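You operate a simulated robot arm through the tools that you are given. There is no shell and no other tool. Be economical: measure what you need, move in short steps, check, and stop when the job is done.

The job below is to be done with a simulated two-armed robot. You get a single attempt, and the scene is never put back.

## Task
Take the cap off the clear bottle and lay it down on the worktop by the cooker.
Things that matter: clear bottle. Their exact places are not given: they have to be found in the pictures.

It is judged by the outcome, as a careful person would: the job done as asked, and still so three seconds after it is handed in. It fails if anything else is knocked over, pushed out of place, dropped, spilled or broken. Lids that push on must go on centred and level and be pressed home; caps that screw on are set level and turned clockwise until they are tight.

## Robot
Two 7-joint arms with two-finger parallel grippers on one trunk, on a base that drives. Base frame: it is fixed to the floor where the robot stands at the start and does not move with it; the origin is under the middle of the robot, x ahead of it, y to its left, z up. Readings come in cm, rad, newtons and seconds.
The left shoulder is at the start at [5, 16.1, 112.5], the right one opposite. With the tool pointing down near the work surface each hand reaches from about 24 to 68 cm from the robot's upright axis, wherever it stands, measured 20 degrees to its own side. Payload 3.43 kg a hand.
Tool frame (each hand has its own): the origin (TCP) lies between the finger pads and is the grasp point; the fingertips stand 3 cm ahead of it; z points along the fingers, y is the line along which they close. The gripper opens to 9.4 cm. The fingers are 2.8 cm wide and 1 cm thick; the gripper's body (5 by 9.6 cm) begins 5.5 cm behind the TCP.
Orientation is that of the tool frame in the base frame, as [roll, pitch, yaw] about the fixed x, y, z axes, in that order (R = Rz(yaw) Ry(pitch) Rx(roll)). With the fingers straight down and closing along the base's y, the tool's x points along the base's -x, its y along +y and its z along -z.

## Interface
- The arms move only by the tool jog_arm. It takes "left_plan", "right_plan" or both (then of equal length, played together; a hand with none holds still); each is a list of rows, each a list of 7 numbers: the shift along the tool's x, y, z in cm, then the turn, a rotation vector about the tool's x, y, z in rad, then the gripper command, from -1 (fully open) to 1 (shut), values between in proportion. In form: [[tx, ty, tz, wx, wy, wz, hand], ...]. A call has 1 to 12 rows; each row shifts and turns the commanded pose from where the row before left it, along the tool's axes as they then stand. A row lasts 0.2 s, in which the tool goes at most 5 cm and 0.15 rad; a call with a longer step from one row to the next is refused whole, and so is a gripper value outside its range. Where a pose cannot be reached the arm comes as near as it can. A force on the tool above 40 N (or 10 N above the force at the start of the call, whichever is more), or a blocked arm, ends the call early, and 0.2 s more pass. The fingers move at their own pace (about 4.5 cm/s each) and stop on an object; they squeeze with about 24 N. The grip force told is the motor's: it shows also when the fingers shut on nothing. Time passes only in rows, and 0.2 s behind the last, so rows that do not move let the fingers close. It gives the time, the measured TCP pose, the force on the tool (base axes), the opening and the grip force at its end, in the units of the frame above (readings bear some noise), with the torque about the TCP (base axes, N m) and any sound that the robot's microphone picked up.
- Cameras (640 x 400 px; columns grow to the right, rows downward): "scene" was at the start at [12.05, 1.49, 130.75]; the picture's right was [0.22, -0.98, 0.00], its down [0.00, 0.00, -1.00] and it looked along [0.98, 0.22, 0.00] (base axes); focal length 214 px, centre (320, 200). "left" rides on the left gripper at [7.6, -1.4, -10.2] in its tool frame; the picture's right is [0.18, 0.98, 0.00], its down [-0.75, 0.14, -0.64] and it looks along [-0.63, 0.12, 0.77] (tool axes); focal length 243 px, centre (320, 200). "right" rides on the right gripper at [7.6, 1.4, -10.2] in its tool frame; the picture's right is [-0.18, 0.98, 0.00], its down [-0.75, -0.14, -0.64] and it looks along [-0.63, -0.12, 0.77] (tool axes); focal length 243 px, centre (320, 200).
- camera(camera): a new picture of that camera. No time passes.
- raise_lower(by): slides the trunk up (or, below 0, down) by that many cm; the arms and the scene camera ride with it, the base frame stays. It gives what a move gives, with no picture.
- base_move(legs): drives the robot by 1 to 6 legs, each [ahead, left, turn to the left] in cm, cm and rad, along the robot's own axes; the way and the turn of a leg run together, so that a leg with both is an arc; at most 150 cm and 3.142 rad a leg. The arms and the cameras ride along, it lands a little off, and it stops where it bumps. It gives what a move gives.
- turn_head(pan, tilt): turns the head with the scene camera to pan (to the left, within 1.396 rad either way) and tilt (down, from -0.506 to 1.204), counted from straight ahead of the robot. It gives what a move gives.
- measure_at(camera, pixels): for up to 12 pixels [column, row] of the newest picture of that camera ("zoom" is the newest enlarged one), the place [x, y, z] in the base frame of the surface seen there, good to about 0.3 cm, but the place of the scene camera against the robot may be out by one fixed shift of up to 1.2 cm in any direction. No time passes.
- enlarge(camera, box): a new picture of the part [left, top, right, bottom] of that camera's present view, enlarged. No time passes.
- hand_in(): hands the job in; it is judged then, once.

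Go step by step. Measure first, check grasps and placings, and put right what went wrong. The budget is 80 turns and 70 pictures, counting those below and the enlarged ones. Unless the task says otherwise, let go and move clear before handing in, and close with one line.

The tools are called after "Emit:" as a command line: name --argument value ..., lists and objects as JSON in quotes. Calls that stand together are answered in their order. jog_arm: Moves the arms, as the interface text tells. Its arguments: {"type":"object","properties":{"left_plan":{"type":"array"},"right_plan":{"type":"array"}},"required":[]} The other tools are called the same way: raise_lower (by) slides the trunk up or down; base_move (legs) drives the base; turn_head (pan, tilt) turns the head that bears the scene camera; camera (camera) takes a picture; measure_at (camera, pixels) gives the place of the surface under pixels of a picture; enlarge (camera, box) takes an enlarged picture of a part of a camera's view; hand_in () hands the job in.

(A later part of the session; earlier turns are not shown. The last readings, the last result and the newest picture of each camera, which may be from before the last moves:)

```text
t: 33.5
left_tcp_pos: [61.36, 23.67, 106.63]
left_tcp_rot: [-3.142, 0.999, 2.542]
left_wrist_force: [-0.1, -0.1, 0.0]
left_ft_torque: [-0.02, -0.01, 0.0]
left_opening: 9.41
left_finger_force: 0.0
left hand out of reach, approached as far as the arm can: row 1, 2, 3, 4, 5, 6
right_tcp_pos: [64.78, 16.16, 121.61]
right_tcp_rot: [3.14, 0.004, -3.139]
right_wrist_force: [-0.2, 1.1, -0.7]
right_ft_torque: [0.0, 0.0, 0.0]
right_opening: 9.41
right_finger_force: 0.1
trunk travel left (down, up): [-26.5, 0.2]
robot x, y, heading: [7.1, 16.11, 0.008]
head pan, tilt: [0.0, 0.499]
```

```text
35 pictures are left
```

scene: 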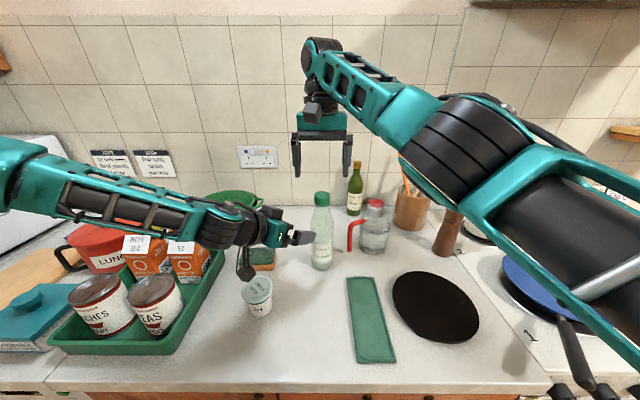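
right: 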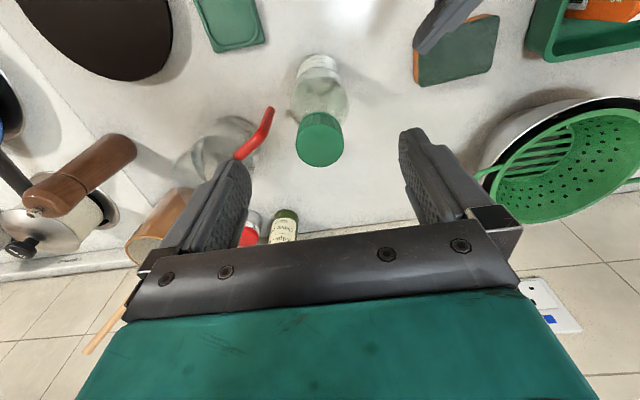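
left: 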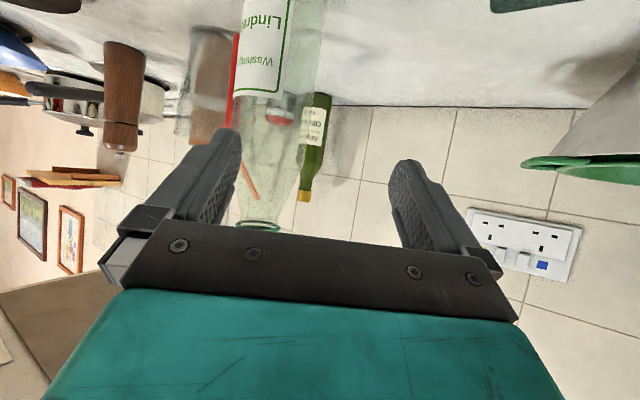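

The left hand stopped at z≈106.6. The bottle is now lower relative to the raised shoulder, so the hand needs a steeper pitch. I'll back off, pitch it 0.3 rad steeper and re-align.

Emit:
jog_arm --left_plan '[[0, 0, -3, 0, 0, 0, -1], [0, 0, -3, 0, 0, 0, -1], [0, 0, 0, 0, 0.15, 0, -1], [0, 0, 0, 0, 0.15, 0, -1], [-1.23, -1.9, 1.7, 0, 0, 0, -1], [-1.23, -1.9, 1.7, 0, 0, 0, -1], [0, 0, 0, 0, 0, 0, -1]]'

Emit:
camera --camera "left"

```text
t: 35.0
left_tcp_pos: [57.94, 21.81, 108.93]
left_tcp_rot: [3.141, 0.701, 2.543]
left_wrist_force: [0.3, -0.3, -0.5]
left_ft_torque: [0.0, 0.01, 0.04]
left_opening: 9.4
left_finger_force: 0.1
left hand out of reach, approached as far as the arm can: row 6
right_tcp_pos: [64.71, 16.06, 121.67]
right_tcp_rot: [3.14, 0.002, -3.137]
right_wrist_force: [0.2, -0.9, 0.8]
right_ft_torque: [-0.04, 0.01, -0.06]
right_opening: 9.39
right_finger_force: 0.1
trunk travel left (down, up): [-26.5, 0.2]
robot x, y, heading: [6.78, 16.13, 0.01]
head pan, tilt: [0.0, 0.499]
```

```text
34 pictures are left
```

left: 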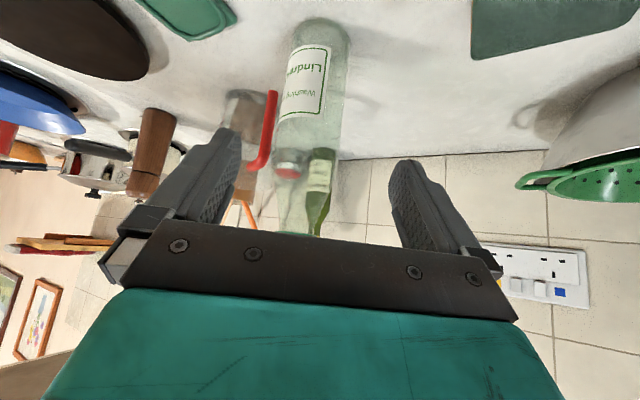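

The limit depends on how far inward the left wrist goes when the shoulder is high. It is simpler to move the bottle itself a few cm nearer: the right hand grips the cap, lifts slightly and sets the bottle down closer. First I'll clear the left hand away and lower the right onto the cap.

Emit:
jog_arm --left_plan '[[0, 2, -4, 0, 0, 0, -1], [0, 3, -4, 0, 0, 0, -1], [0, 3, 0, 0, 0, 0, -1], [0, 0, 0, 0, 0, 0, -1], [0, 0, 0, 0, 0, 0, -1]]' --right_plan '[[0, 0, 0, 0, 0, 0, -1], [-0.2, 0.1, 2.2, 0, 0, 0, -1], [-0.3, 0, 2.2, 0, 0, 0, -1], [-0.3, 0, 2.1, 0, 0, 0, -1], [0, 0, 0, 0, 0, 0, -1]]'

Emit:
camera --camera "right"

Emit:
enlarge --camera "scene" --box '[240, 120, 400, 280]'

```text
t: 36.2
left_tcp_pos: [57.92, 31.47, 115.08]
left_tcp_rot: [3.139, 0.699, 2.542]
left_wrist_force: [0.8, 0.4, -0.1]
left_ft_torque: [-0.03, 0.01, -0.01]
left_opening: 9.4
left_finger_force: 0.1
right_tcp_pos: [65.49, 16.19, 115.13]
right_tcp_rot: [3.141, 0.002, -3.138]
right_wrist_force: [-0.8, -0.4, -0.4]
right_ft_torque: [-0.02, 0.04, -0.01]
right_opening: 9.4
right_finger_force: 0.1
trunk travel left (down, up): [-26.5, 0.2]
robot x, y, heading: [6.71, 16.16, 0.004]
head pan, tilt: [0.0, 0.499]
```

```text
33 pictures are left
```

right: 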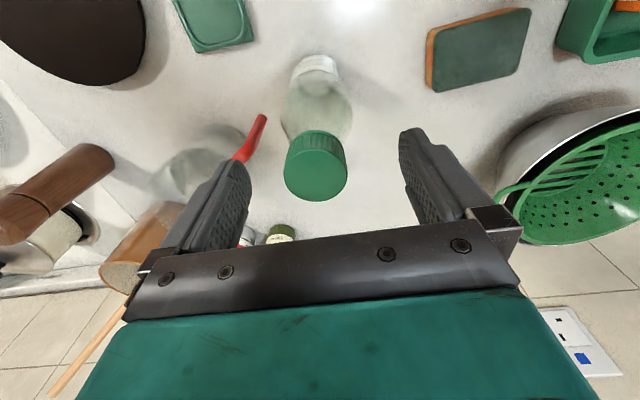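

```text
2.50 times, centred on (320, 200) of scene
```

zoom: 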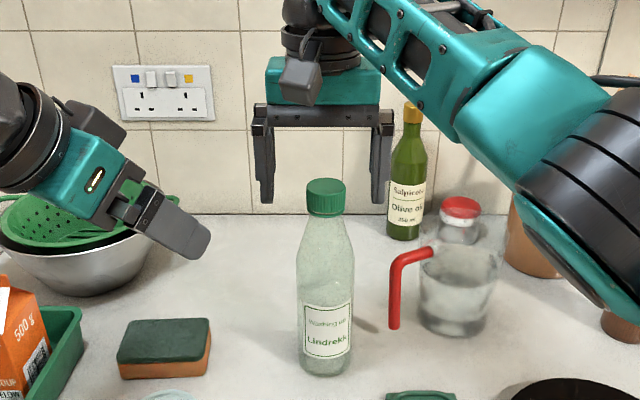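

The cap is centred between the right fingers (zoom: fingers at 265/382, cap at 325) and the tips are level with it. I'll close on the cap.

Emit:
jog_arm --right_plan '[[0, 0, 0, 0, 0, 0, -0.3], [0, 0, 0, 0, 0, 0, 0], [0, 0, 0, 0, 0, 0, 0.2], [0, 0, 0, 0, 0, 0, 0.4], [0, 0, 0, 0, 0, 0, 1], [0, 0, 0, 0, 0, 0, 1]]'

Emit:
camera --camera "right"

```text
t: 37.6
left_tcp_pos: [57.91, 31.29, 115.09]
left_tcp_rot: [3.14, 0.7, 2.543]
left_wrist_force: [-0.4, 0.1, 0.5]
left_ft_torque: [0.0, 0.01, -0.03]
left_opening: 9.42
left_finger_force: 0.1
right_tcp_pos: [65.54, 16.14, 114.94]
right_tcp_rot: [3.139, 0.002, -3.138]
right_wrist_force: [-0.1, 0.2, 0.0]
right_ft_torque: [-0.04, -0.01, -0.03]
right_opening: 3.71
right_finger_force: 24.2
trunk travel left (down, up): [-26.5, 0.2]
robot x, y, heading: [6.73, 15.98, 0.009]
head pan, tilt: [0.0, 0.499]
```

```text
31 pictures are left
```

right: 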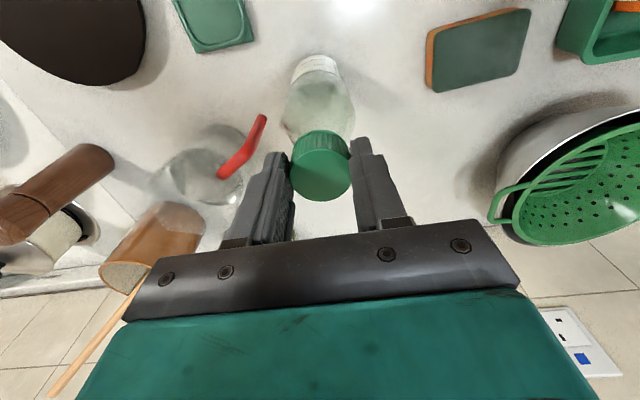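

The cap is gripped (3.71 cm, 24 N). I'll lift the bottle 0.8 cm and bring it 7.5 cm towards the robot, then check before lowering.

Emit:
jog_arm --right_plan '[[0, 0, -0.4, 0, 0, 0, 1], [0, 0, -0.4, 0, 0, 0, 1], [0.7, 0, 0, 0, 0, 0, 1], [1.2, 0, 0, 0, 0, 0, 1], [1.2, 0, 0, 0, 0, 0, 1], [1.2, 0, 0, 0, 0, 0, 1], [1.2, 0, 0, 0, 0, 0, 1], [1.2, 0, 0, 0, 0, 0, 1], [0.8, 0, 0, 0, 0, 0, 1], [0, 0, 0, 0, 0, 0, 1], [0, 0, 0, 0, 0, 0, 1]]'

Emit:
enlarge --camera "scene" --box '[240, 120, 400, 320]'

```text
t: 40.0
left_tcp_pos: [57.91, 31.45, 115.14]
left_tcp_rot: [3.14, 0.701, 2.542]
left_wrist_force: [0.4, 0.1, 0.3]
left_ft_torque: [0.01, 0.01, 0.0]
left_opening: 9.4
left_finger_force: 0.1
right_tcp_pos: [57.92, 16.26, 116.03]
right_tcp_rot: [3.141, 0.001, -3.137]
right_wrist_force: [-0.1, -0.5, -0.6]
right_ft_torque: [0.01, -0.02, 0.0]
right_opening: 3.69
right_finger_force: 24.4
trunk travel left (down, up): [-26.5, 0.2]
robot x, y, heading: [6.83, 16.1, 0.001]
head pan, tilt: [0.0, 0.499]
```

```text
2.00 times, centred on (320, 220) of scene
```

zoom: 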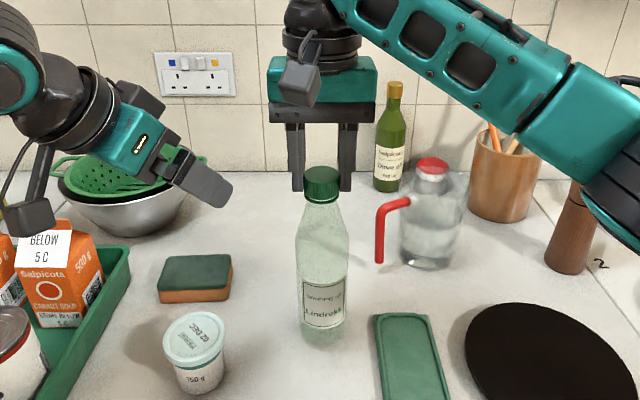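

The bottle came along, held and upright. I'll lower it onto the worktop gently.

Emit:
jog_arm --right_plan '[[0, 0, 0.4, 0, 0, 0, 1], [0, 0, 0.3, 0, 0, 0, 1], [0, 0, 0.2, 0, 0, 0, 1], [0, 0, 0, 0, 0, 0, 1]]'

```text
t: 41.0
left_tcp_pos: [57.99, 31.16, 115.13]
left_tcp_rot: [3.14, 0.699, 2.542]
left_wrist_force: [0.3, -0.4, 0.2]
left_ft_torque: [-0.01, 0.01, 0.01]
left_opening: 9.4
left_finger_force: 0.0
right_tcp_pos: [58.1, 16.26, 115.1]
right_tcp_rot: [3.14, 0.001, -3.138]
right_wrist_force: [-0.4, 0.5, 0.0]
right_ft_torque: [-0.01, 0.01, 0.0]
right_opening: 3.73
right_finger_force: 23.6
trunk travel left (down, up): [-26.5, 0.2]
robot x, y, heading: [6.92, 16.27, 0.009]
head pan, tilt: [0.0, 0.499]
```

No contact force shows yet. I'll lower a touch more until it rests.

Emit:
jog_arm --right_plan '[[0, 0, 0.1, 0, 0, 0, 1], [0, 0, 0.1, 0, 0, 0, 1], [0, 0, 0, 0, 0, 0, 1]]'

Emit:
enlarge --camera "scene" --box '[280, 190, 360, 310]'

```text
t: 41.9
left_tcp_pos: [57.93, 31.41, 115.09]
left_tcp_rot: [3.14, 0.701, 2.544]
left_wrist_force: [-0.6, 0.1, 0.1]
left_ft_torque: [-0.02, -0.02, -0.03]
left_opening: 9.39
left_finger_force: 0.0
right_tcp_pos: [57.9, 16.17, 114.99]
right_tcp_rot: [3.141, 0.002, -3.137]
right_wrist_force: [0.2, 0.4, 4.0]
right_ft_torque: [0.04, -0.06, 0.01]
right_opening: 3.68
right_finger_force: 24.5
trunk travel left (down, up): [-26.5, 0.2]
robot x, y, heading: [6.57, 15.86, 0.007]
head pan, tilt: [0.0, 0.499]
```

```text
3.33 times, centred on (320, 250) of scene
```

zoom: 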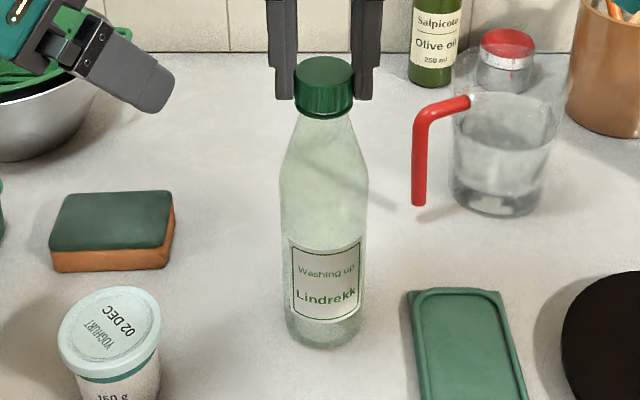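

4 N upward, so the bottle is resting at about (57.9, 16.2). Now I'll release the cap, raise the right hand, back the left off, shift the base right and lower the trunk so that both arms reach.

Emit:
jog_arm --right_plan '[[0, 0, 0, 0, 0, 0, 0], [0, 0, 0, 0, 0, 0, -0.5], [0, 0, 0, 0, 0, 0, -1], [0, 0, -2, 0, 0, 0, -1], [0, 0, -4, 0, 0, 0, -1], [0, 0, -4, 0, 0, 0, -1], [0, 0, -4, 0, 0, 0, -1]]' --left_plan '[[0, 0, 0, 0, 0, 0, -1], [0, 0, 0, 0, 0, 0, -1], [0, 0, 0, 0, 0, 0, -1], [0, 0, -2, 0, 0, 0, -1], [0, 0, -2, 0, 0, 0, -1], [0, 0, -2, 0, 0, 0, -1], [0, 0, 0, 0, 0, 0, -1]]'

Emit:
base_move --legs '[[0, -5.5, 0]]'

Emit:
raise_lower --by -9

Emit:
camera --camera "scene"

Emit:
camera --camera "left"

```text
t: 43.5
left_tcp_pos: [55.02, 33.56, 119.58]
left_tcp_rot: [3.142, 0.699, 2.542]
left_wrist_force: [-0.8, 0.2, -1.4]
left_ft_torque: [0.04, 0.04, 0.04]
left_opening: 9.41
left_finger_force: 0.1
right_tcp_pos: [58.0, 16.07, 128.73]
right_tcp_rot: [3.138, 0.001, -3.138]
right_wrist_force: [0.0, -0.4, -0.3]
right_ft_torque: [-0.01, 0.02, 0.0]
right_opening: 9.42
right_finger_force: 0.0
trunk travel left (down, up): [-26.5, 0.2]
robot x, y, heading: [6.82, 15.97, 0.004]
head pan, tilt: [0.0, 0.499]
```

```text
t: 44.6
left_tcp_pos: [55.16, 28.17, 119.61]
left_tcp_rot: [3.14, 0.701, 2.543]
left_wrist_force: [0.7, -0.4, 0.3]
left_ft_torque: [-0.02, 0.01, 0.0]
left_opening: 9.4
left_finger_force: 0.0
right_tcp_pos: [58.31, 10.56, 128.82]
right_tcp_rot: [3.141, 0.003, -3.136]
right_wrist_force: [-0.4, -0.8, 0.8]
right_ft_torque: [0.03, -0.01, 0.0]
right_opening: 9.39
right_finger_force: 0.0
trunk travel left (down, up): [-26.5, 0.2]
robot x, y, heading: [6.75, 10.61, 0.004]
head pan, tilt: [0.0, 0.499]
```

```text
t: 45.9
left_tcp_pos: [55.02, 28.16, 110.59]
left_tcp_rot: [3.139, 0.7, 2.542]
left_wrist_force: [-1.4, 0.4, 0.4]
left_ft_torque: [-0.01, 0.0, -0.01]
left_opening: 9.4
left_finger_force: 0.0
right_tcp_pos: [58.2, 10.64, 119.71]
right_tcp_rot: [3.139, 0.001, -3.136]
right_wrist_force: [0.5, -0.2, -0.8]
right_ft_torque: [-0.02, 0.0, 0.02]
right_opening: 9.39
right_finger_force: 0.0
trunk travel left (down, up): [-17.5, 9.2]
robot x, y, heading: [6.91, 10.81, 0.001]
head pan, tilt: [0.0, 0.499]
```

```text
28 pictures are left
```

scene: 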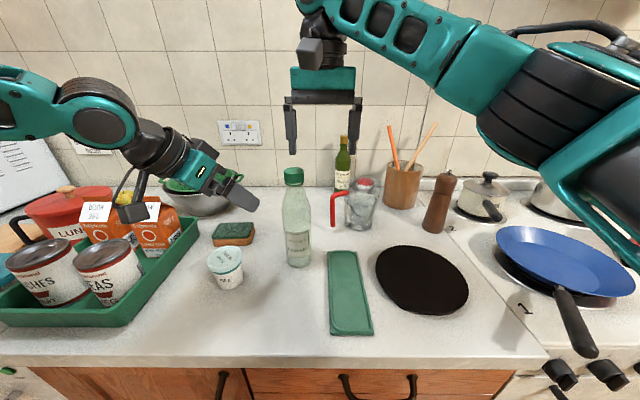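

```text
27 pictures are left
```

left: 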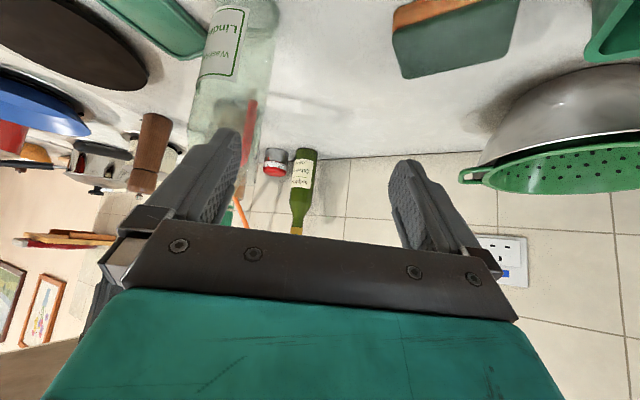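

The bottle stands at scene (297,215) and both arms are clear. I'll set the left hand's pitch to an intermediate angle and bring it to a pre-grasp in line with the bottle.

Emit:
jog_arm --left_plan '[[0, 0, -1, 0, -0.1, 0, -1], [0, 0, -1, 0, -0.1, 0, -1], [0.64, -2.74, 1.4, 0, 0, 0, -1], [0.64, -2.74, 1.4, 0, 0, 0, -1], [0.64, -2.74, 1.4, 0, 0, 0, -1], [0, 0, 0, 0, 0, 0, -1]]'

Emit:
camera --camera "left"

```text
t: 47.2
left_tcp_pos: [51.15, 21.1, 107.92]
left_tcp_rot: [3.139, 0.901, 2.543]
left_wrist_force: [0.3, 0.4, 0.2]
left_ft_torque: [0.07, -0.02, -0.01]
left_opening: 9.41
left_finger_force: 0.1
right_tcp_pos: [58.06, 10.74, 119.58]
right_tcp_rot: [3.14, 0.003, -3.138]
right_wrist_force: [-0.4, 0.2, -0.1]
right_ft_torque: [0.0, 0.03, 0.02]
right_opening: 9.41
right_finger_force: 0.0
trunk travel left (down, up): [-17.5, 9.2]
robot x, y, heading: [6.87, 10.93, 0.006]
head pan, tilt: [0.0, 0.499]
```

```text
26 pictures are left
```

left: 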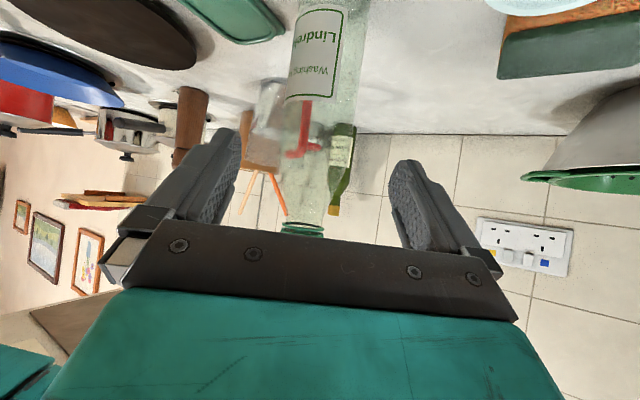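

The pose was reached without hitting a limit, and the bottle is in line. I'll advance 9.8 cm.

Emit:
jog_arm --left_plan '[[0, -0.15, 2, 0, 0, 0, -1], [0, 0, 2, 0, 0, 0, -1], [0, 0, 2, 0, 0, 0, -1], [0, 0, 2, 0, 0, 0, -1], [0, 0, 1.8, 0, 0, 0, -1], [0, 0, 0, 0, 0, 0, -1]]'

Emit:
camera --camera "left"

```text
t: 48.6
left_tcp_pos: [57.32, 16.56, 101.83]
left_tcp_rot: [3.14, 0.901, 2.542]
left_wrist_force: [0.0, 0.8, 1.0]
left_ft_torque: [-0.03, -0.02, 0.03]
left_opening: 9.41
left_finger_force: 0.0
right_tcp_pos: [58.06, 10.65, 119.75]
right_tcp_rot: [3.139, 0.002, -3.136]
right_wrist_force: [0.2, 0.2, -0.7]
right_ft_torque: [-0.01, -0.04, 0.01]
right_opening: 9.39
right_finger_force: 0.0
trunk travel left (down, up): [-17.5, 9.2]
robot x, y, heading: [7.11, 10.8, 0.008]
head pan, tilt: [0.0, 0.499]
```

```text
25 pictures are left
```

left: 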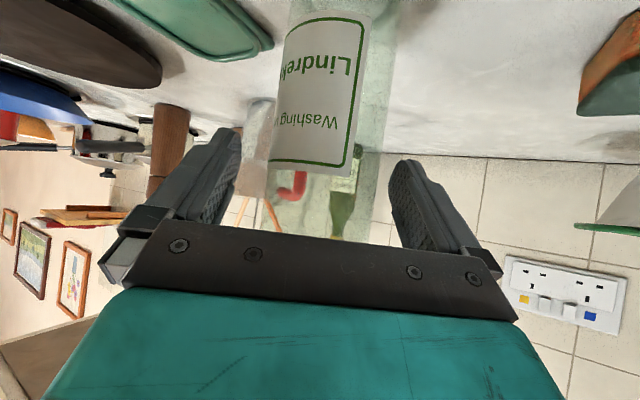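

In place. I'll close the left hand, then bring the right hand above the cap, turned 0.9 rad clockwise to give room for unscrewing.

Emit:
jog_arm --left_plan '[[0, 0, 0, 0, 0, 0, 0], [0, 0, 0, 0, 0, 0, 0.2], [0, 0, 0, 0, 0, 0, 0.5], [0, 0, 0, 0, 0, 0, 1], [0, 0, 0, 0, 0, 0, 1], [0, 0, 0, 0, 0, 0, 1], [0, 0, 0, 0, 0, 0, 1], [0, 0, 0, 0, 0, 0, 1], [0, 0, 0, 0, 0, 0, 1], [0, 0, 0, 0, 0, 0, 1], [0, 0, 0, 0, 0, 0, 1]]' --right_plan '[[0, 0, 0, 0, 0, 0, -1], [0, 0, 0, 0, 0, 0, -1], [0, 0, 0, 0, 0, 0, -1], [0, 1.8, 0, 0, 0, 0, -1], [0, 1.8, 0, 0, 0, 0, -1], [0, 1.9, 0, 0, 0, 0, -1], [0, 0, 0, 0, 0, 0, -1], [0, 0, 0, 0, 0, 0, -1], [0, 0, 0, 0, 0, 0, -1], [0, 0, 0, 0, 0, 0, -1], [0, 0, 0, 0, 0, 0, -1]]'

Emit:
camera --camera "right"

```text
t: 51.0
left_tcp_pos: [57.31, 16.49, 102.0]
left_tcp_rot: [3.139, 0.902, 2.543]
left_wrist_force: [-0.9, 0.5, 0.9]
left_ft_torque: [-0.03, 0.02, 0.0]
left_opening: 6.34
left_finger_force: 24.3
right_tcp_pos: [58.12, 16.16, 119.86]
right_tcp_rot: [3.141, 0.002, -3.136]
right_wrist_force: [-0.2, 0.9, -0.5]
right_ft_torque: [0.02, 0.01, 0.0]
right_opening: 9.42
right_finger_force: 0.1
trunk travel left (down, up): [-17.5, 9.2]
robot x, y, heading: [6.8, 10.95, 0.004]
head pan, tilt: [0.0, 0.499]
```

```text
24 pictures are left
```

right: 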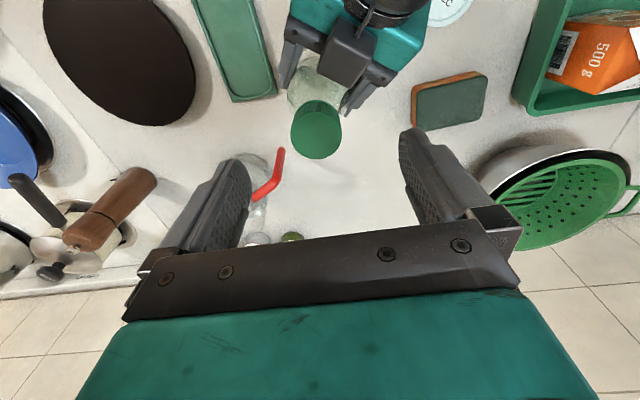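

The left hand grips at 6.34 cm and the cap appears at right (316,135), almost where the axis projects. I'll measure it exactly.

Emit:
measure_at --camera "right" --pixels '[[316, 142], [294, 138], [338, 140], [316, 156], [316, 122]]'

```text
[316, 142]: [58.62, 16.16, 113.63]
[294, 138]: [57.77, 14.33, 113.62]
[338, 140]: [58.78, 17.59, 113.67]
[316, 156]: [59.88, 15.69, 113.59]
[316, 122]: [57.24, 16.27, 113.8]
```

The cap centre is ≈ (58.1, 16.0). I'll correct 0.15 cm, turn the hand 0.9 rad clockwise and lower it around the cap.

Emit:
jog_arm --right_plan '[[0, -0.15, 0, 0, 0, 0.15, -1], [0, 0, 0, 0, 0, 0.15, -1], [0, 0, 0, 0, 0, 0.15, -1], [0, 0, 0, 0, 0, 0.15, -1], [0, 0, 0, 0, 0, 0.15, -1], [0, 0, 0, 0, 0, 0.15, -1], [0, 0, 2, 0, 0, 0, -0.6], [0, 0, 1.8, 0, 0, 0, -0.4], [0, 0, 1, 0, 0, 0, -0.2], [0, 0, 0, 0, 0, 0, -0.2]]'

Emit:
camera --camera "right"

Emit:
enlarge --camera "scene" --box '[220, 120, 380, 280]'

```text
t: 53.2
left_tcp_pos: [57.24, 16.59, 101.92]
left_tcp_rot: [3.139, 0.901, 2.544]
left_wrist_force: [0.3, -0.4, 1.4]
left_ft_torque: [-0.02, 0.0, -0.01]
left_opening: 6.36
left_finger_force: 24.2
right_tcp_pos: [57.96, 16.04, 114.96]
right_tcp_rot: [3.14, -0.001, 2.247]
right_wrist_force: [-0.1, 0.1, 0.1]
right_ft_torque: [0.0, 0.0, -0.02]
right_opening: 5.64
right_finger_force: 0.0
trunk travel left (down, up): [-17.5, 9.2]
robot x, y, heading: [6.78, 11.28, 0.01]
head pan, tilt: [0.0, 0.499]
```

```text
23 pictures are left
```

right: 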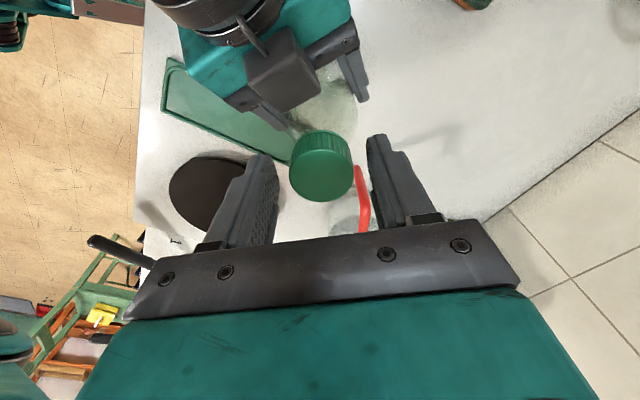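

```text
2.50 times, centred on (300, 200) of scene
```

zoom: 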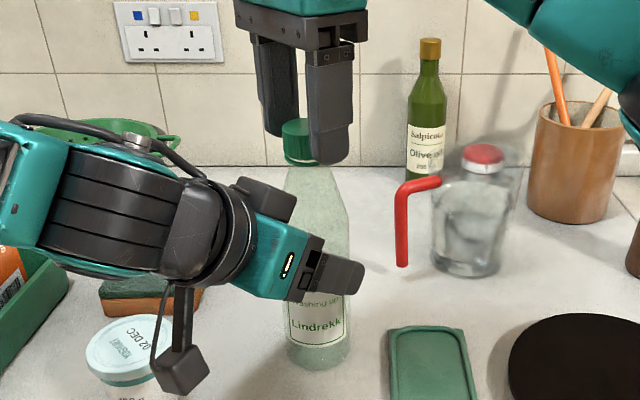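

The cap is centred between the fingers (about column 322). I'll close and start turning anticlockwise, watching the torque.

Emit:
jog_arm --right_plan '[[0, 0, 0, 0, 0, 0, 0.2], [0, 0, 0, 0, 0, 0, 0.4], [0, 0, 0, 0, 0, 0, 1], [0, 0, 0, 0, 0, 0, 1], [0, 0, 0, 0, 0, -0.1, 1], [0, 0, 0, 0, 0, -0.1, 1], [0, 0, 0, 0, 0, -0.1, 1], [0, 0, 0, 0, 0, -0.1, 1], [0, 0, 0, 0, 0, 0, 1]]'

Emit:
camera --camera "right"

```text
t: 55.2
left_tcp_pos: [57.44, 16.58, 101.87]
left_tcp_rot: [3.141, 0.9, 2.545]
left_wrist_force: [9.4, -2.5, -2.5]
left_ft_torque: [0.06, 0.53, 0.08]
left_opening: 6.33
left_finger_force: 23.8
right_tcp_pos: [58.19, 16.09, 114.92]
right_tcp_rot: [3.14, 0.0, 2.651]
right_wrist_force: [-7.7, 2.2, 3.6]
right_ft_torque: [0.15, 0.45, 0.0]
right_opening: 3.77
right_finger_force: 23.7
trunk travel left (down, up): [-17.5, 9.2]
robot x, y, heading: [6.88, 10.71, 0.005]
head pan, tilt: [0.0, 0.499]
```

```text
21 pictures are left
```

right: 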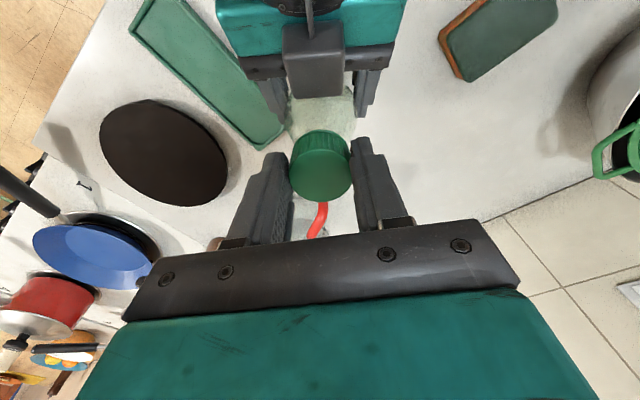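

The hand turned 0.4 rad with little torque about z and an 8 N side load from slight misalignment. I'll shift 0.2 cm to relieve it and continue unscrewing with a slight rise.

Emit:
jog_arm --right_plan '[[0.18, -0.09, 0, 0, 0, 0, 1], [0, 0, 0, 0, 0, -0.14, 1], [0, 0, -0.01, 0, 0, -0.14, 1], [0, 0, -0.01, 0, 0, -0.14, 1], [0, 0, -0.01, 0, 0, -0.14, 1], [0, 0, -0.01, 0, 0, -0.14, 1], [0, 0, -0.01, 0, 0, -0.14, 1], [0, 0, -0.01, 0, 0, -0.14, 1], [0, 0, -0.01, 0, 0, -0.14, 1], [0, 0, 0, 0, 0, 0, 1]]'

Emit:
enlarge --camera "scene" --box '[250, 130, 350, 230]'

```text
t: 57.5
left_tcp_pos: [57.39, 16.54, 101.85]
left_tcp_rot: [3.14, 0.902, 2.542]
left_wrist_force: [-5.3, 9.9, 1.2]
left_ft_torque: [-0.62, -0.37, 0.08]
left_opening: 6.34
left_finger_force: 24.2
right_tcp_pos: [57.78, 16.08, 115.07]
right_tcp_rot: [-3.141, 0.001, -2.514]
right_wrist_force: [5.4, -9.5, 0.4]
right_ft_torque: [-0.49, -0.19, -0.01]
right_opening: 3.76
right_finger_force: 23.8
trunk travel left (down, up): [-17.5, 9.2]
robot x, y, heading: [6.89, 10.94, 0.007]
head pan, tilt: [0.0, 0.499]
```

```text
4.00 times, centred on (300, 180) of scene
```

zoom: 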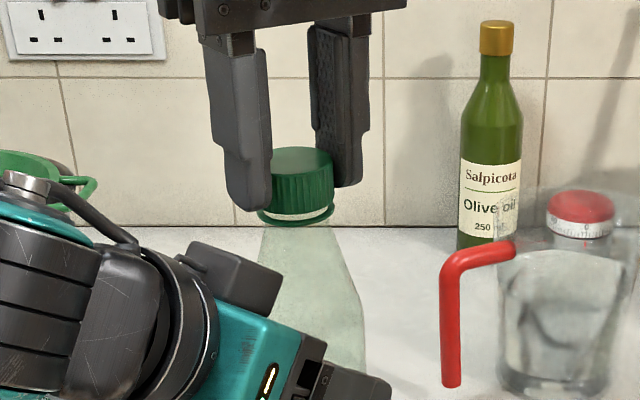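

The cap has turned about 1.5 rad and a pale gap shows beneath it (zoom (300,215)), so it is coming up. I'll relieve the side load and continue.

Emit:
jog_arm --right_plan '[[0.02, -0.17, 0, 0, 0, 0, 1], [0, 0, -0.02, 0, 0, -0.14, 1], [0, 0, -0.02, 0, 0, -0.14, 1], [0, 0, -0.02, 0, 0, -0.14, 1], [0, 0, -0.02, 0, 0, -0.14, 1], [0, 0, -0.02, 0, 0, -0.14, 1], [0, 0, -0.02, 0, 0, -0.14, 1], [0, 0, 0, 0, 0, 0, 1]]'

Emit:
enlarge --camera "scene" --box '[250, 130, 350, 230]'

```text
t: 59.2
left_tcp_pos: [57.36, 16.54, 101.99]
left_tcp_rot: [-3.141, 0.9, 2.541]
left_wrist_force: [-1.2, 4.3, 3.6]
left_ft_torque: [-0.13, -0.09, 0.02]
left_opening: 6.33
left_finger_force: 24.4
right_tcp_pos: [58.07, 15.79, 115.12]
right_tcp_rot: [-3.141, 0.0, -1.674]
right_wrist_force: [0.2, -4.3, -1.8]
right_ft_torque: [-0.36, -0.03, -0.01]
right_opening: 3.73
right_finger_force: 23.8
trunk travel left (down, up): [-17.5, 9.2]
robot x, y, heading: [6.89, 10.86, 0.007]
head pan, tilt: [0.0, 0.499]
```

```text
4.00 times, centred on (300, 180) of scene
```

zoom: 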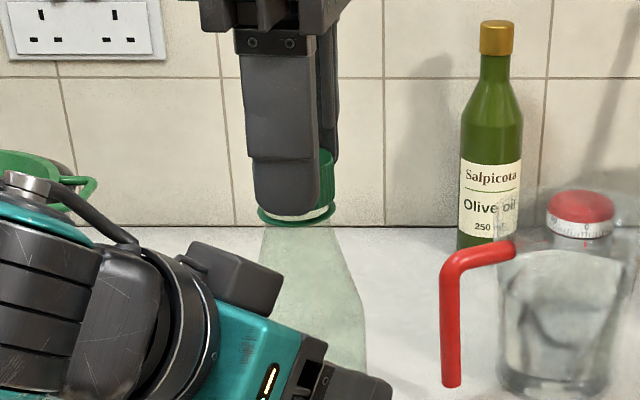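

It has turned about 2.4 rad with no arm limit yet and low forces. I'll keep turning.

Emit:
jog_arm --right_plan '[[0.05, -0.05, 0, 0, 0, -0.14, 1], [0, 0, -0.03, 0, 0, -0.14, 1], [0, 0, -0.03, 0, 0, -0.14, 1], [0, 0, -0.03, 0, 0, -0.14, 1], [0, 0, -0.03, 0, 0, -0.14, 1], [0, 0, -0.03, 0, 0, -0.14, 1], [0, 0, -0.03, 0, 0, -0.14, 1], [0, 0, 0, 0, 0, -0.14, 1], [0, 0, 0, 0, 0, 0, 1]]'

Emit:
enlarge --camera "scene" --box '[250, 130, 350, 230]'

```text
t: 61.2
left_tcp_pos: [57.34, 16.52, 101.95]
left_tcp_rot: [3.14, 0.901, 2.542]
left_wrist_force: [-10.4, -0.2, 2.5]
left_ft_torque: [-0.04, -0.61, -0.04]
left_opening: 6.33
left_finger_force: 24.0
right_tcp_pos: [57.99, 15.93, 115.31]
right_tcp_rot: [-3.138, 0.002, -0.553]
right_wrist_force: [10.1, -0.4, -2.0]
right_ft_torque: [-0.04, -0.65, 0.03]
right_opening: 3.76
right_finger_force: 24.2
trunk travel left (down, up): [-17.5, 9.2]
robot x, y, heading: [7.02, 10.69, 0.01]
head pan, tilt: [0.0, 0.499]
```

```text
4.00 times, centred on (300, 180) of scene
```

zoom: 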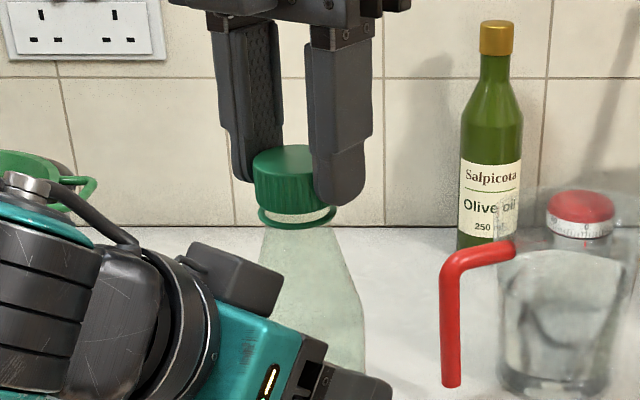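

It has turned about 3.5 rad and the gap is growing. I'll relieve the 10 N side load and turn about 1 rad further.

Emit:
jog_arm --right_plan '[[0.2, -0.12, 0, 0, 0, 0, 1], [0, 0, -0.03, 0, 0, -0.14, 1], [0, 0, -0.03, 0, 0, -0.14, 1], [0, 0, -0.03, 0, 0, -0.14, 1], [0, 0, -0.03, 0, 0, -0.14, 1], [0, 0, -0.03, 0, 0, -0.14, 1], [0, 0, -0.03, 0, 0, -0.14, 1], [0, 0, -0.03, 0, 0, -0.14, 1], [0, 0, 0, 0, 0, 0, 1]]'

Emit:
enlarge --camera "scene" --box '[250, 130, 350, 230]'

```text
t: 63.2
left_tcp_pos: [57.42, 16.41, 101.99]
left_tcp_rot: [3.14, 0.902, 2.542]
left_wrist_force: [4.0, -6.9, 9.7]
left_ft_torque: [0.48, 0.34, -0.05]
left_opening: 6.33
left_finger_force: 23.6
right_tcp_pos: [58.16, 15.79, 115.57]
right_tcp_rot: [-3.141, -0.001, 0.426]
right_wrist_force: [-4.0, 7.0, -10.8]
right_ft_torque: [0.42, 0.17, 0.0]
right_opening: 3.7
right_finger_force: 24.0
trunk travel left (down, up): [-17.5, 9.2]
robot x, y, heading: [7.03, 10.97, 0.005]
head pan, tilt: [0.0, 0.499]
```

```text
4.00 times, centred on (300, 180) of scene
```

zoom: 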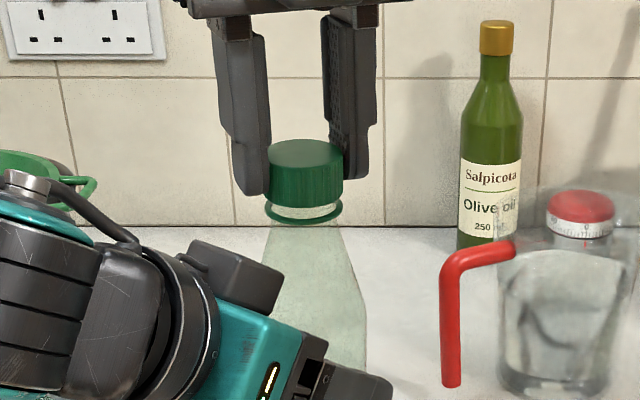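

It has turned about 4.5 rad. I'm now pulling up with 10.8 N, so the thread is still engaged. I'll ease down slightly, relieve the side load and turn on without extra lift.

Emit:
jog_arm --right_plan '[[0, -0.13, 0.08, 0, 0, 0, 1], [0, 0, 0, 0, 0, -0.14, 1], [0, 0, 0, 0, 0, -0.14, 1], [0, 0, 0, 0, 0, -0.14, 1], [0, 0, 0, 0, 0, -0.14, 1], [0, 0, 0, 0, 0, -0.14, 1], [0, 0, 0, 0, 0, -0.14, 1], [0, 0, 0, 0, 0, 0, 1]]'

Emit:
enlarge --camera "scene" --box '[250, 130, 350, 230]'

```text
t: 65.0
left_tcp_pos: [57.48, 16.6, 101.91]
left_tcp_rot: [3.14, 0.899, 2.545]
left_wrist_force: [-0.3, 0.4, -0.7]
left_ft_torque: [-0.03, 0.03, -0.05]
left_opening: 6.32
left_finger_force: 23.5
right_tcp_pos: [49.74, 16.01, 116.5]
right_tcp_rot: [3.141, -0.001, 1.194]
right_wrist_force: [0.2, -0.1, 0.4]
right_ft_torque: [0.01, 0.05, 0.01]
right_opening: 0.0
right_finger_force: 24.0
right hand out of reach, approached as far as the arm can: row 4, 5, 6, 7
trunk travel left (down, up): [-17.5, 9.2]
robot x, y, heading: [6.94, 10.87, 0.002]
head pan, tilt: [0.0, 0.499]
```

```text
4.00 times, centred on (300, 180) of scene
```

zoom: 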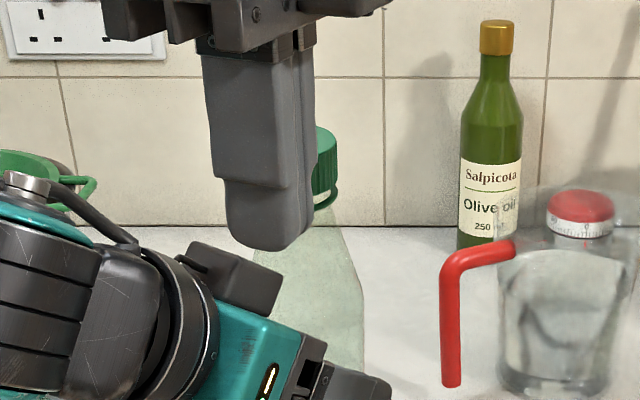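

The right wrist hit its joint limit and slid off to (49.7, 16). The cap is still on the bottle, which is undisturbed. I'll raise the right hand, unwind it clockwise, then re-grip.

Emit:
jog_arm --right_plan '[[0, 0, -3, 0, 0, 0, 1], [0, 0, -3, 0, 0, 0, 1], [0, 0, 0, 0, 0, 0.15, 1], [0, 0, 0, 0, 0, 0.15, 1], [0, 0, 0, 0, 0, 0.15, 1], [0, 0, 0, 0, 0, 0.15, 1], [0, 0, 0, 0, 0, 0.15, 1], [0, 0, 0, 0, 0, 0.15, 1], [0, 0, 0, 0, 0, 0.15, 1], [0, 0, 0, 0, 0, 0.15, 1], [0, 0, 0, 0, 0, 0.15, 1], [0, 0, 0, 0, 0, 0.15, 1]]'

Emit:
jog_arm --right_plan '[[0, 0, 0, 0, 0, 0.15, 1], [0, 0, 0, 0, 0, 0.15, 1], [0, 0, 0, 0, 0, 0.15, 1], [0, 0, 0, 0, 0, 0.15, 1], [0, 0, 0, 0, 0, 0.15, 1], [0, 0, 0, 0, 0, 0.15, 1], [0, 0, 0, 0, 0, 0.15, 1], [0, 0, 0, 0, 0, 0.15, 1], [0, 0, 0, 0, 0, 0.15, 1], [0, 0, 0, 0, 0, 0.15, 1], [0, 0, 0, 0, 0, 0.15, 1], [0, 0, 0, 0, 0, 0.15, 1]]'

Emit:
camera --camera "scene"

```text
t: 67.7
left_tcp_pos: [57.35, 16.66, 101.91]
left_tcp_rot: [3.14, 0.901, 2.543]
left_wrist_force: [0.2, 0.6, -0.2]
left_ft_torque: [0.0, 0.02, 0.0]
left_opening: 6.33
left_finger_force: 23.4
right_tcp_pos: [47.77, 15.73, 121.67]
right_tcp_rot: [-3.14, 0.0, -0.308]
right_wrist_force: [-0.3, -0.4, 0.1]
right_ft_torque: [-0.02, -0.01, 0.03]
right_opening: 0.0
right_finger_force: 23.9
right hand out of reach, approached as far as the arm can: row 1, 2
trunk travel left (down, up): [-17.5, 9.2]
robot x, y, heading: [6.49, 10.84, 0.005]
head pan, tilt: [0.0, 0.499]
```

```text
t: 70.2
left_tcp_pos: [57.38, 16.49, 101.95]
left_tcp_rot: [3.141, 0.902, 2.544]
left_wrist_force: [-0.7, 0.4, -0.7]
left_ft_torque: [-0.02, -0.02, -0.02]
left_opening: 6.34
left_finger_force: 24.0
right_tcp_pos: [47.9, 15.73, 121.66]
right_tcp_rot: [3.141, 0.001, -2.108]
right_wrist_force: [-0.6, 0.4, -0.6]
right_ft_torque: [0.02, -0.03, -0.02]
right_opening: 0.0
right_finger_force: 24.0
trunk travel left (down, up): [-17.5, 9.2]
robot x, y, heading: [6.82, 10.84, 0.007]
head pan, tilt: [0.0, 0.499]
```

```text
15 pictures are left
```

scene: 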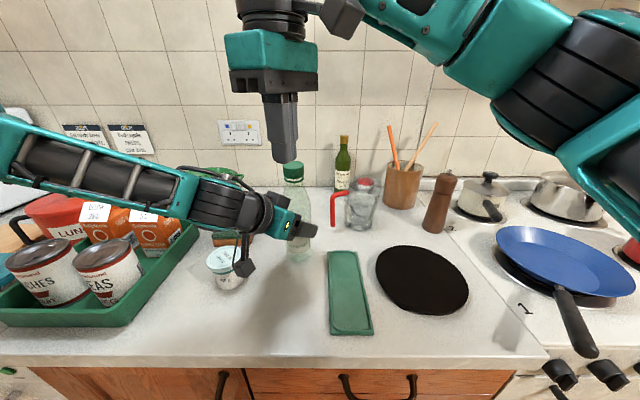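

All intact and the right hand is unwound to yaw -2.11. I'll open it partway and move back above the cap, then look.

Emit:
jog_arm --right_plan '[[-1.78, -2.86, -0.1, 0, 0, 0, -0.3], [-1.78, -2.86, -0.1, 0, 0, 0, -0.3], [-1.78, -2.86, 0, 0, 0, 0, -0.3], [0, 0, 0, 0, 0, 0, -0.3], [0, 0, 0, 0, 0, 0, -0.3]]'

Emit:
camera --camera "right"

```text
t: 71.5
left_tcp_pos: [57.33, 16.55, 101.82]
left_tcp_rot: [3.141, 0.9, 2.543]
left_wrist_force: [0.5, -0.7, 0.5]
left_ft_torque: [-0.01, -0.03, -0.01]
left_opening: 6.32
left_finger_force: 23.7
right_tcp_pos: [57.88, 15.89, 121.8]
right_tcp_rot: [-3.14, 0.001, -2.106]
right_wrist_force: [-0.2, -0.8, -1.0]
right_ft_torque: [-0.01, -0.03, -0.01]
right_opening: 6.11
right_finger_force: 0.0
trunk travel left (down, up): [-17.5, 9.2]
robot x, y, heading: [7.09, 10.95, 0.006]
head pan, tilt: [0.0, 0.499]
```

```text
14 pictures are left
```

right: 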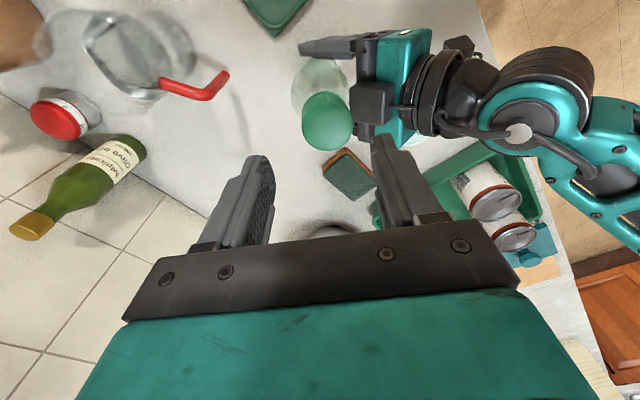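

Emit:
measure_at --camera "right" --pixels '[[328, 125], [306, 122], [350, 124], [328, 145], [328, 104]]'

```text
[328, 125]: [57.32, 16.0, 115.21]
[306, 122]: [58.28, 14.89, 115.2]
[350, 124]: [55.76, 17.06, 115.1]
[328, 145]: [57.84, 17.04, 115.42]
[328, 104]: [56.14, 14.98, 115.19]
```

The cap top is now at z≈115.2, 1.5 cm up and about 0.9 cm off axis, centred near (57.1, 16.0), so it is nearly or fully loose. I'll shift to its centre, lower around it and grip.

Emit:
jog_arm --right_plan '[[0.32, 0.74, 0, 0, 0, 0, -0.3], [0, 0, 2, 0, 0, 0, -0.3], [0, 0, 2, 0, 0, 0, -0.3], [0, 0, 1.3, 0, 0, 0, -0.3], [0, 0, 0, 0, 0, 0, -0.3]]'

Emit:
enlarge --camera "scene" --box '[250, 130, 350, 230]'

Emit:
camera --camera "right"

```text
t: 72.7
left_tcp_pos: [57.32, 16.55, 102.02]
left_tcp_rot: [3.14, 0.9, 2.544]
left_wrist_force: [0.1, 0.3, 0.4]
left_ft_torque: [0.01, 0.04, 0.01]
left_opening: 6.33
left_finger_force: 24.1
right_tcp_pos: [57.23, 16.06, 116.77]
right_tcp_rot: [-3.14, 0.002, -2.104]
right_wrist_force: [0.8, 0.5, 0.2]
right_ft_torque: [0.02, -0.01, -0.02]
right_opening: 6.11
right_finger_force: 0.0
trunk travel left (down, up): [-17.5, 9.2]
robot x, y, heading: [6.95, 10.96, 0.004]
head pan, tilt: [0.0, 0.499]
```

```text
4.00 times, centred on (300, 180) of scene
```

zoom: 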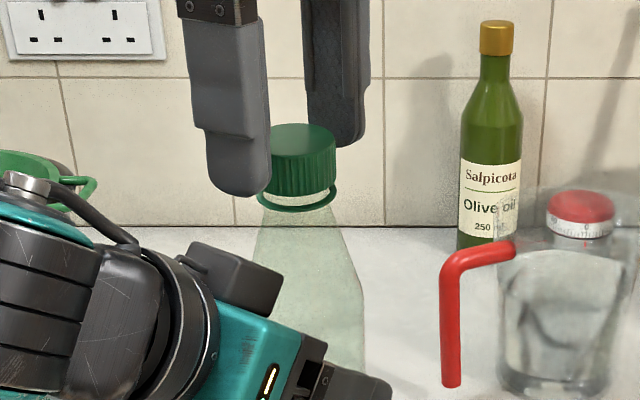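

```text
12 pictures are left
```

right: 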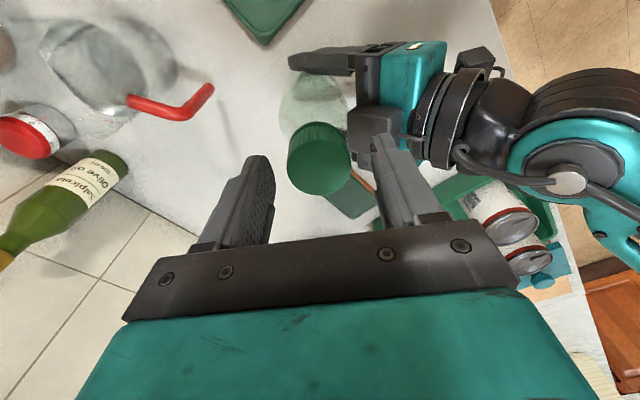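

The bottle has been lifted slightly and leans about 4° in the left grip, with the cap still on its last thread. I'll grip the cap, push it back upright (+0.8 cm in x), and continue unscrewing.

Emit:
jog_arm --right_plan '[[0, 0, 0.2, 0, 0, 0, 0.2], [0, 0, 0, 0, 0, 0, 0.5], [0, 0, 0, 0, 0, 0, 1], [0, 0, 0, 0, 0, 0, 1], [-0.14, -0.23, 0, 0, 0, 0, 1], [-0.14, -0.23, 0, 0, 0, 0, 1], [-0.14, -0.23, 0, 0, 0, 0, 1], [0, 0, 0, 0, 0, -0.14, 1], [0, 0, 0, 0, 0, -0.14, 1], [0, 0, 0, 0, 0, -0.14, 1], [0, 0, 0, 0, 0, 0, 1]]'

```text
t: 75.0
left_tcp_pos: [57.34, 16.54, 102.08]
left_tcp_rot: [3.14, 0.901, 2.543]
left_wrist_force: [0.4, 1.4, 0.1]
left_ft_torque: [-0.2, 0.01, -0.03]
left_opening: 6.31
left_finger_force: 23.6
right_tcp_pos: [58.09, 16.14, 116.39]
right_tcp_rot: [-3.14, 0.002, -1.682]
right_wrist_force: [-0.2, -2.4, -0.4]
right_ft_torque: [-0.04, -0.02, 0.02]
right_opening: 3.79
right_finger_force: 24.0
trunk travel left (down, up): [-17.5, 9.2]
robot x, y, heading: [7.01, 10.91, 0.004]
head pan, tilt: [0.0, 0.499]
```

Forces are small and the grip is good. I'll continue turning with a very slight lift.

Emit:
jog_arm --right_plan '[[0, 0, 0, 0, 0, -0.14, 1], [0, 0, -0.01, 0, 0, -0.14, 1], [0, 0, -0.01, 0, 0, -0.14, 1], [0, 0, -0.01, 0, 0, -0.14, 1], [0, 0, -0.01, 0, 0, -0.14, 1], [0, 0, -0.01, 0, 0, -0.14, 1], [0, 0, -0.01, 0, 0, -0.14, 1], [0, 0, -0.01, 0, 0, -0.14, 1], [0, 0, 0, 0, 0, 0, 1]]'

Emit:
enlarge --camera "scene" --box '[250, 130, 350, 230]'

```text
t: 77.0
left_tcp_pos: [57.48, 16.58, 101.95]
left_tcp_rot: [3.138, 0.901, 2.542]
left_wrist_force: [0.0, -0.3, -1.0]
left_ft_torque: [0.02, -0.02, 0.01]
left_opening: 6.32
left_finger_force: 24.0
right_tcp_pos: [57.96, 16.1, 116.44]
right_tcp_rot: [-3.14, 0.0, -0.564]
right_wrist_force: [-1.7, -0.1, -0.5]
right_ft_torque: [-0.04, -0.03, -0.01]
right_opening: 3.77
right_finger_force: 23.8
trunk travel left (down, up): [-17.5, 9.2]
robot x, y, heading: [6.74, 10.98, 0.005]
head pan, tilt: [0.0, 0.499]
```

```text
4.00 times, centred on (300, 180) of scene
```

zoom: 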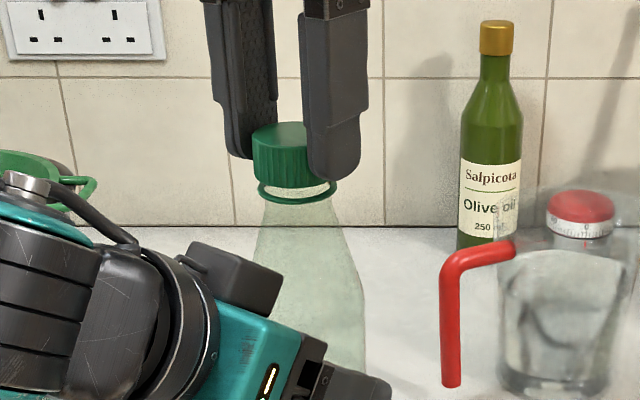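

Almost no force remains, so it is likely free. I'll lift 0.6 cm slowly and check the force.

Emit:
jog_arm --right_plan '[[0, 0, -0.05, 0, 0, -0.14, 1], [0, 0, -0.05, 0, 0, -0.14, 1], [0, 0, -0.15, 0, 0, 0, 1], [0, 0, -0.15, 0, 0, 0, 1], [0, 0, -0.2, 0, 0, 0, 1], [0, 0, 0, 0, 0, 0, 1]]'

Emit:
enlarge --camera "scene" --box '[250, 130, 350, 230]'

```text
t: 78.5
left_tcp_pos: [57.5, 16.65, 101.85]
left_tcp_rot: [3.14, 0.9, 2.546]
left_wrist_force: [0.6, 2.5, 0.7]
left_ft_torque: [-0.29, 0.09, 0.01]
left_opening: 6.34
left_finger_force: 23.8
right_tcp_pos: [58.0, 16.1, 117.05]
right_tcp_rot: [-3.141, 0.001, -0.285]
right_wrist_force: [-0.4, -0.7, -2.0]
right_ft_torque: [-0.04, 0.01, -0.04]
right_opening: 3.78
right_finger_force: 24.2
trunk travel left (down, up): [-17.5, 9.2]
robot x, y, heading: [6.92, 10.82, 0.004]
head pan, tilt: [0.0, 0.499]
```

```text
4.00 times, centred on (300, 180) of scene
```

zoom: 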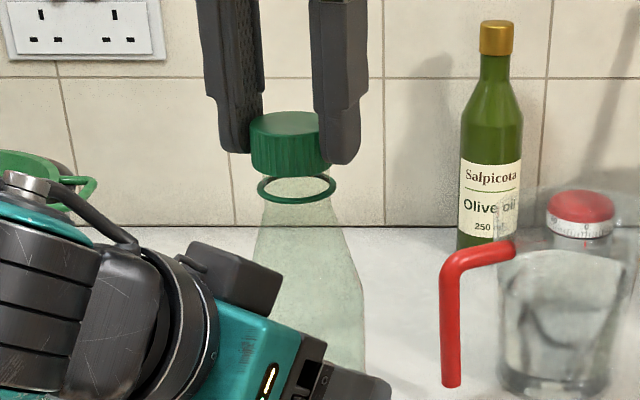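

The cap has lifted clear of the neck ring. I'll raise it further and carry it to the right, away from the bottle.

Emit:
jog_arm --right_plan '[[0, 0, -1, 0, 0, 0, 1], [0, 0, -2, 0, 0, 0, 1], [0, 0, -1.5, 0, 0, 0, 1], [0.9, 3.0, 0, 0, 0, 0, 1], [0.9, 3.0, 0, 0, 0, 0, 1], [0.9, 3.0, 0, 0, 0, 0, 1], [0.9, 3.0, 0, 0, 0, 0, 1], [0.9, 3.0, 0, 0, 0, 0, 1], [0.9, 3.0, 0, 0, 0, 0, 1], [0, 0, 0, 0, 0, 0, 1]]'

Emit:
camera --camera "scene"

```text
t: 80.7
left_tcp_pos: [57.49, 16.6, 101.89]
left_tcp_rot: [3.141, 0.899, 2.542]
left_wrist_force: [-0.5, -0.7, -0.6]
left_ft_torque: [-0.02, 0.06, 0.0]
left_opening: 6.3
left_finger_force: 24.0
right_tcp_pos: [58.3, -2.41, 121.52]
right_tcp_rot: [-3.14, 0.0, -0.285]
right_wrist_force: [-0.2, 0.3, -0.6]
right_ft_torque: [0.04, -0.01, 0.0]
right_opening: 3.75
right_finger_force: 23.4
trunk travel left (down, up): [-17.5, 9.2]
robot x, y, heading: [6.92, 11.06, 0.004]
head pan, tilt: [0.0, 0.499]
```

```text
9 pictures are left
```

scene: 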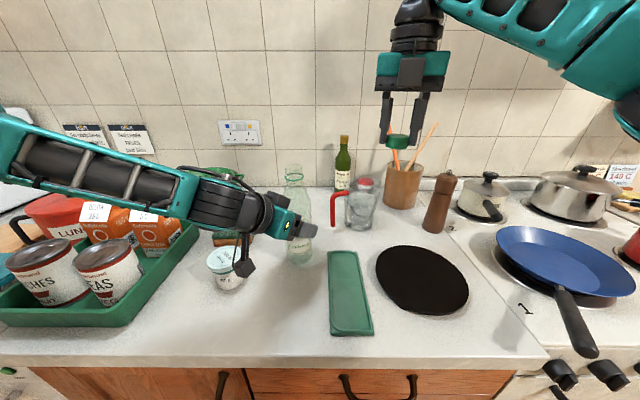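

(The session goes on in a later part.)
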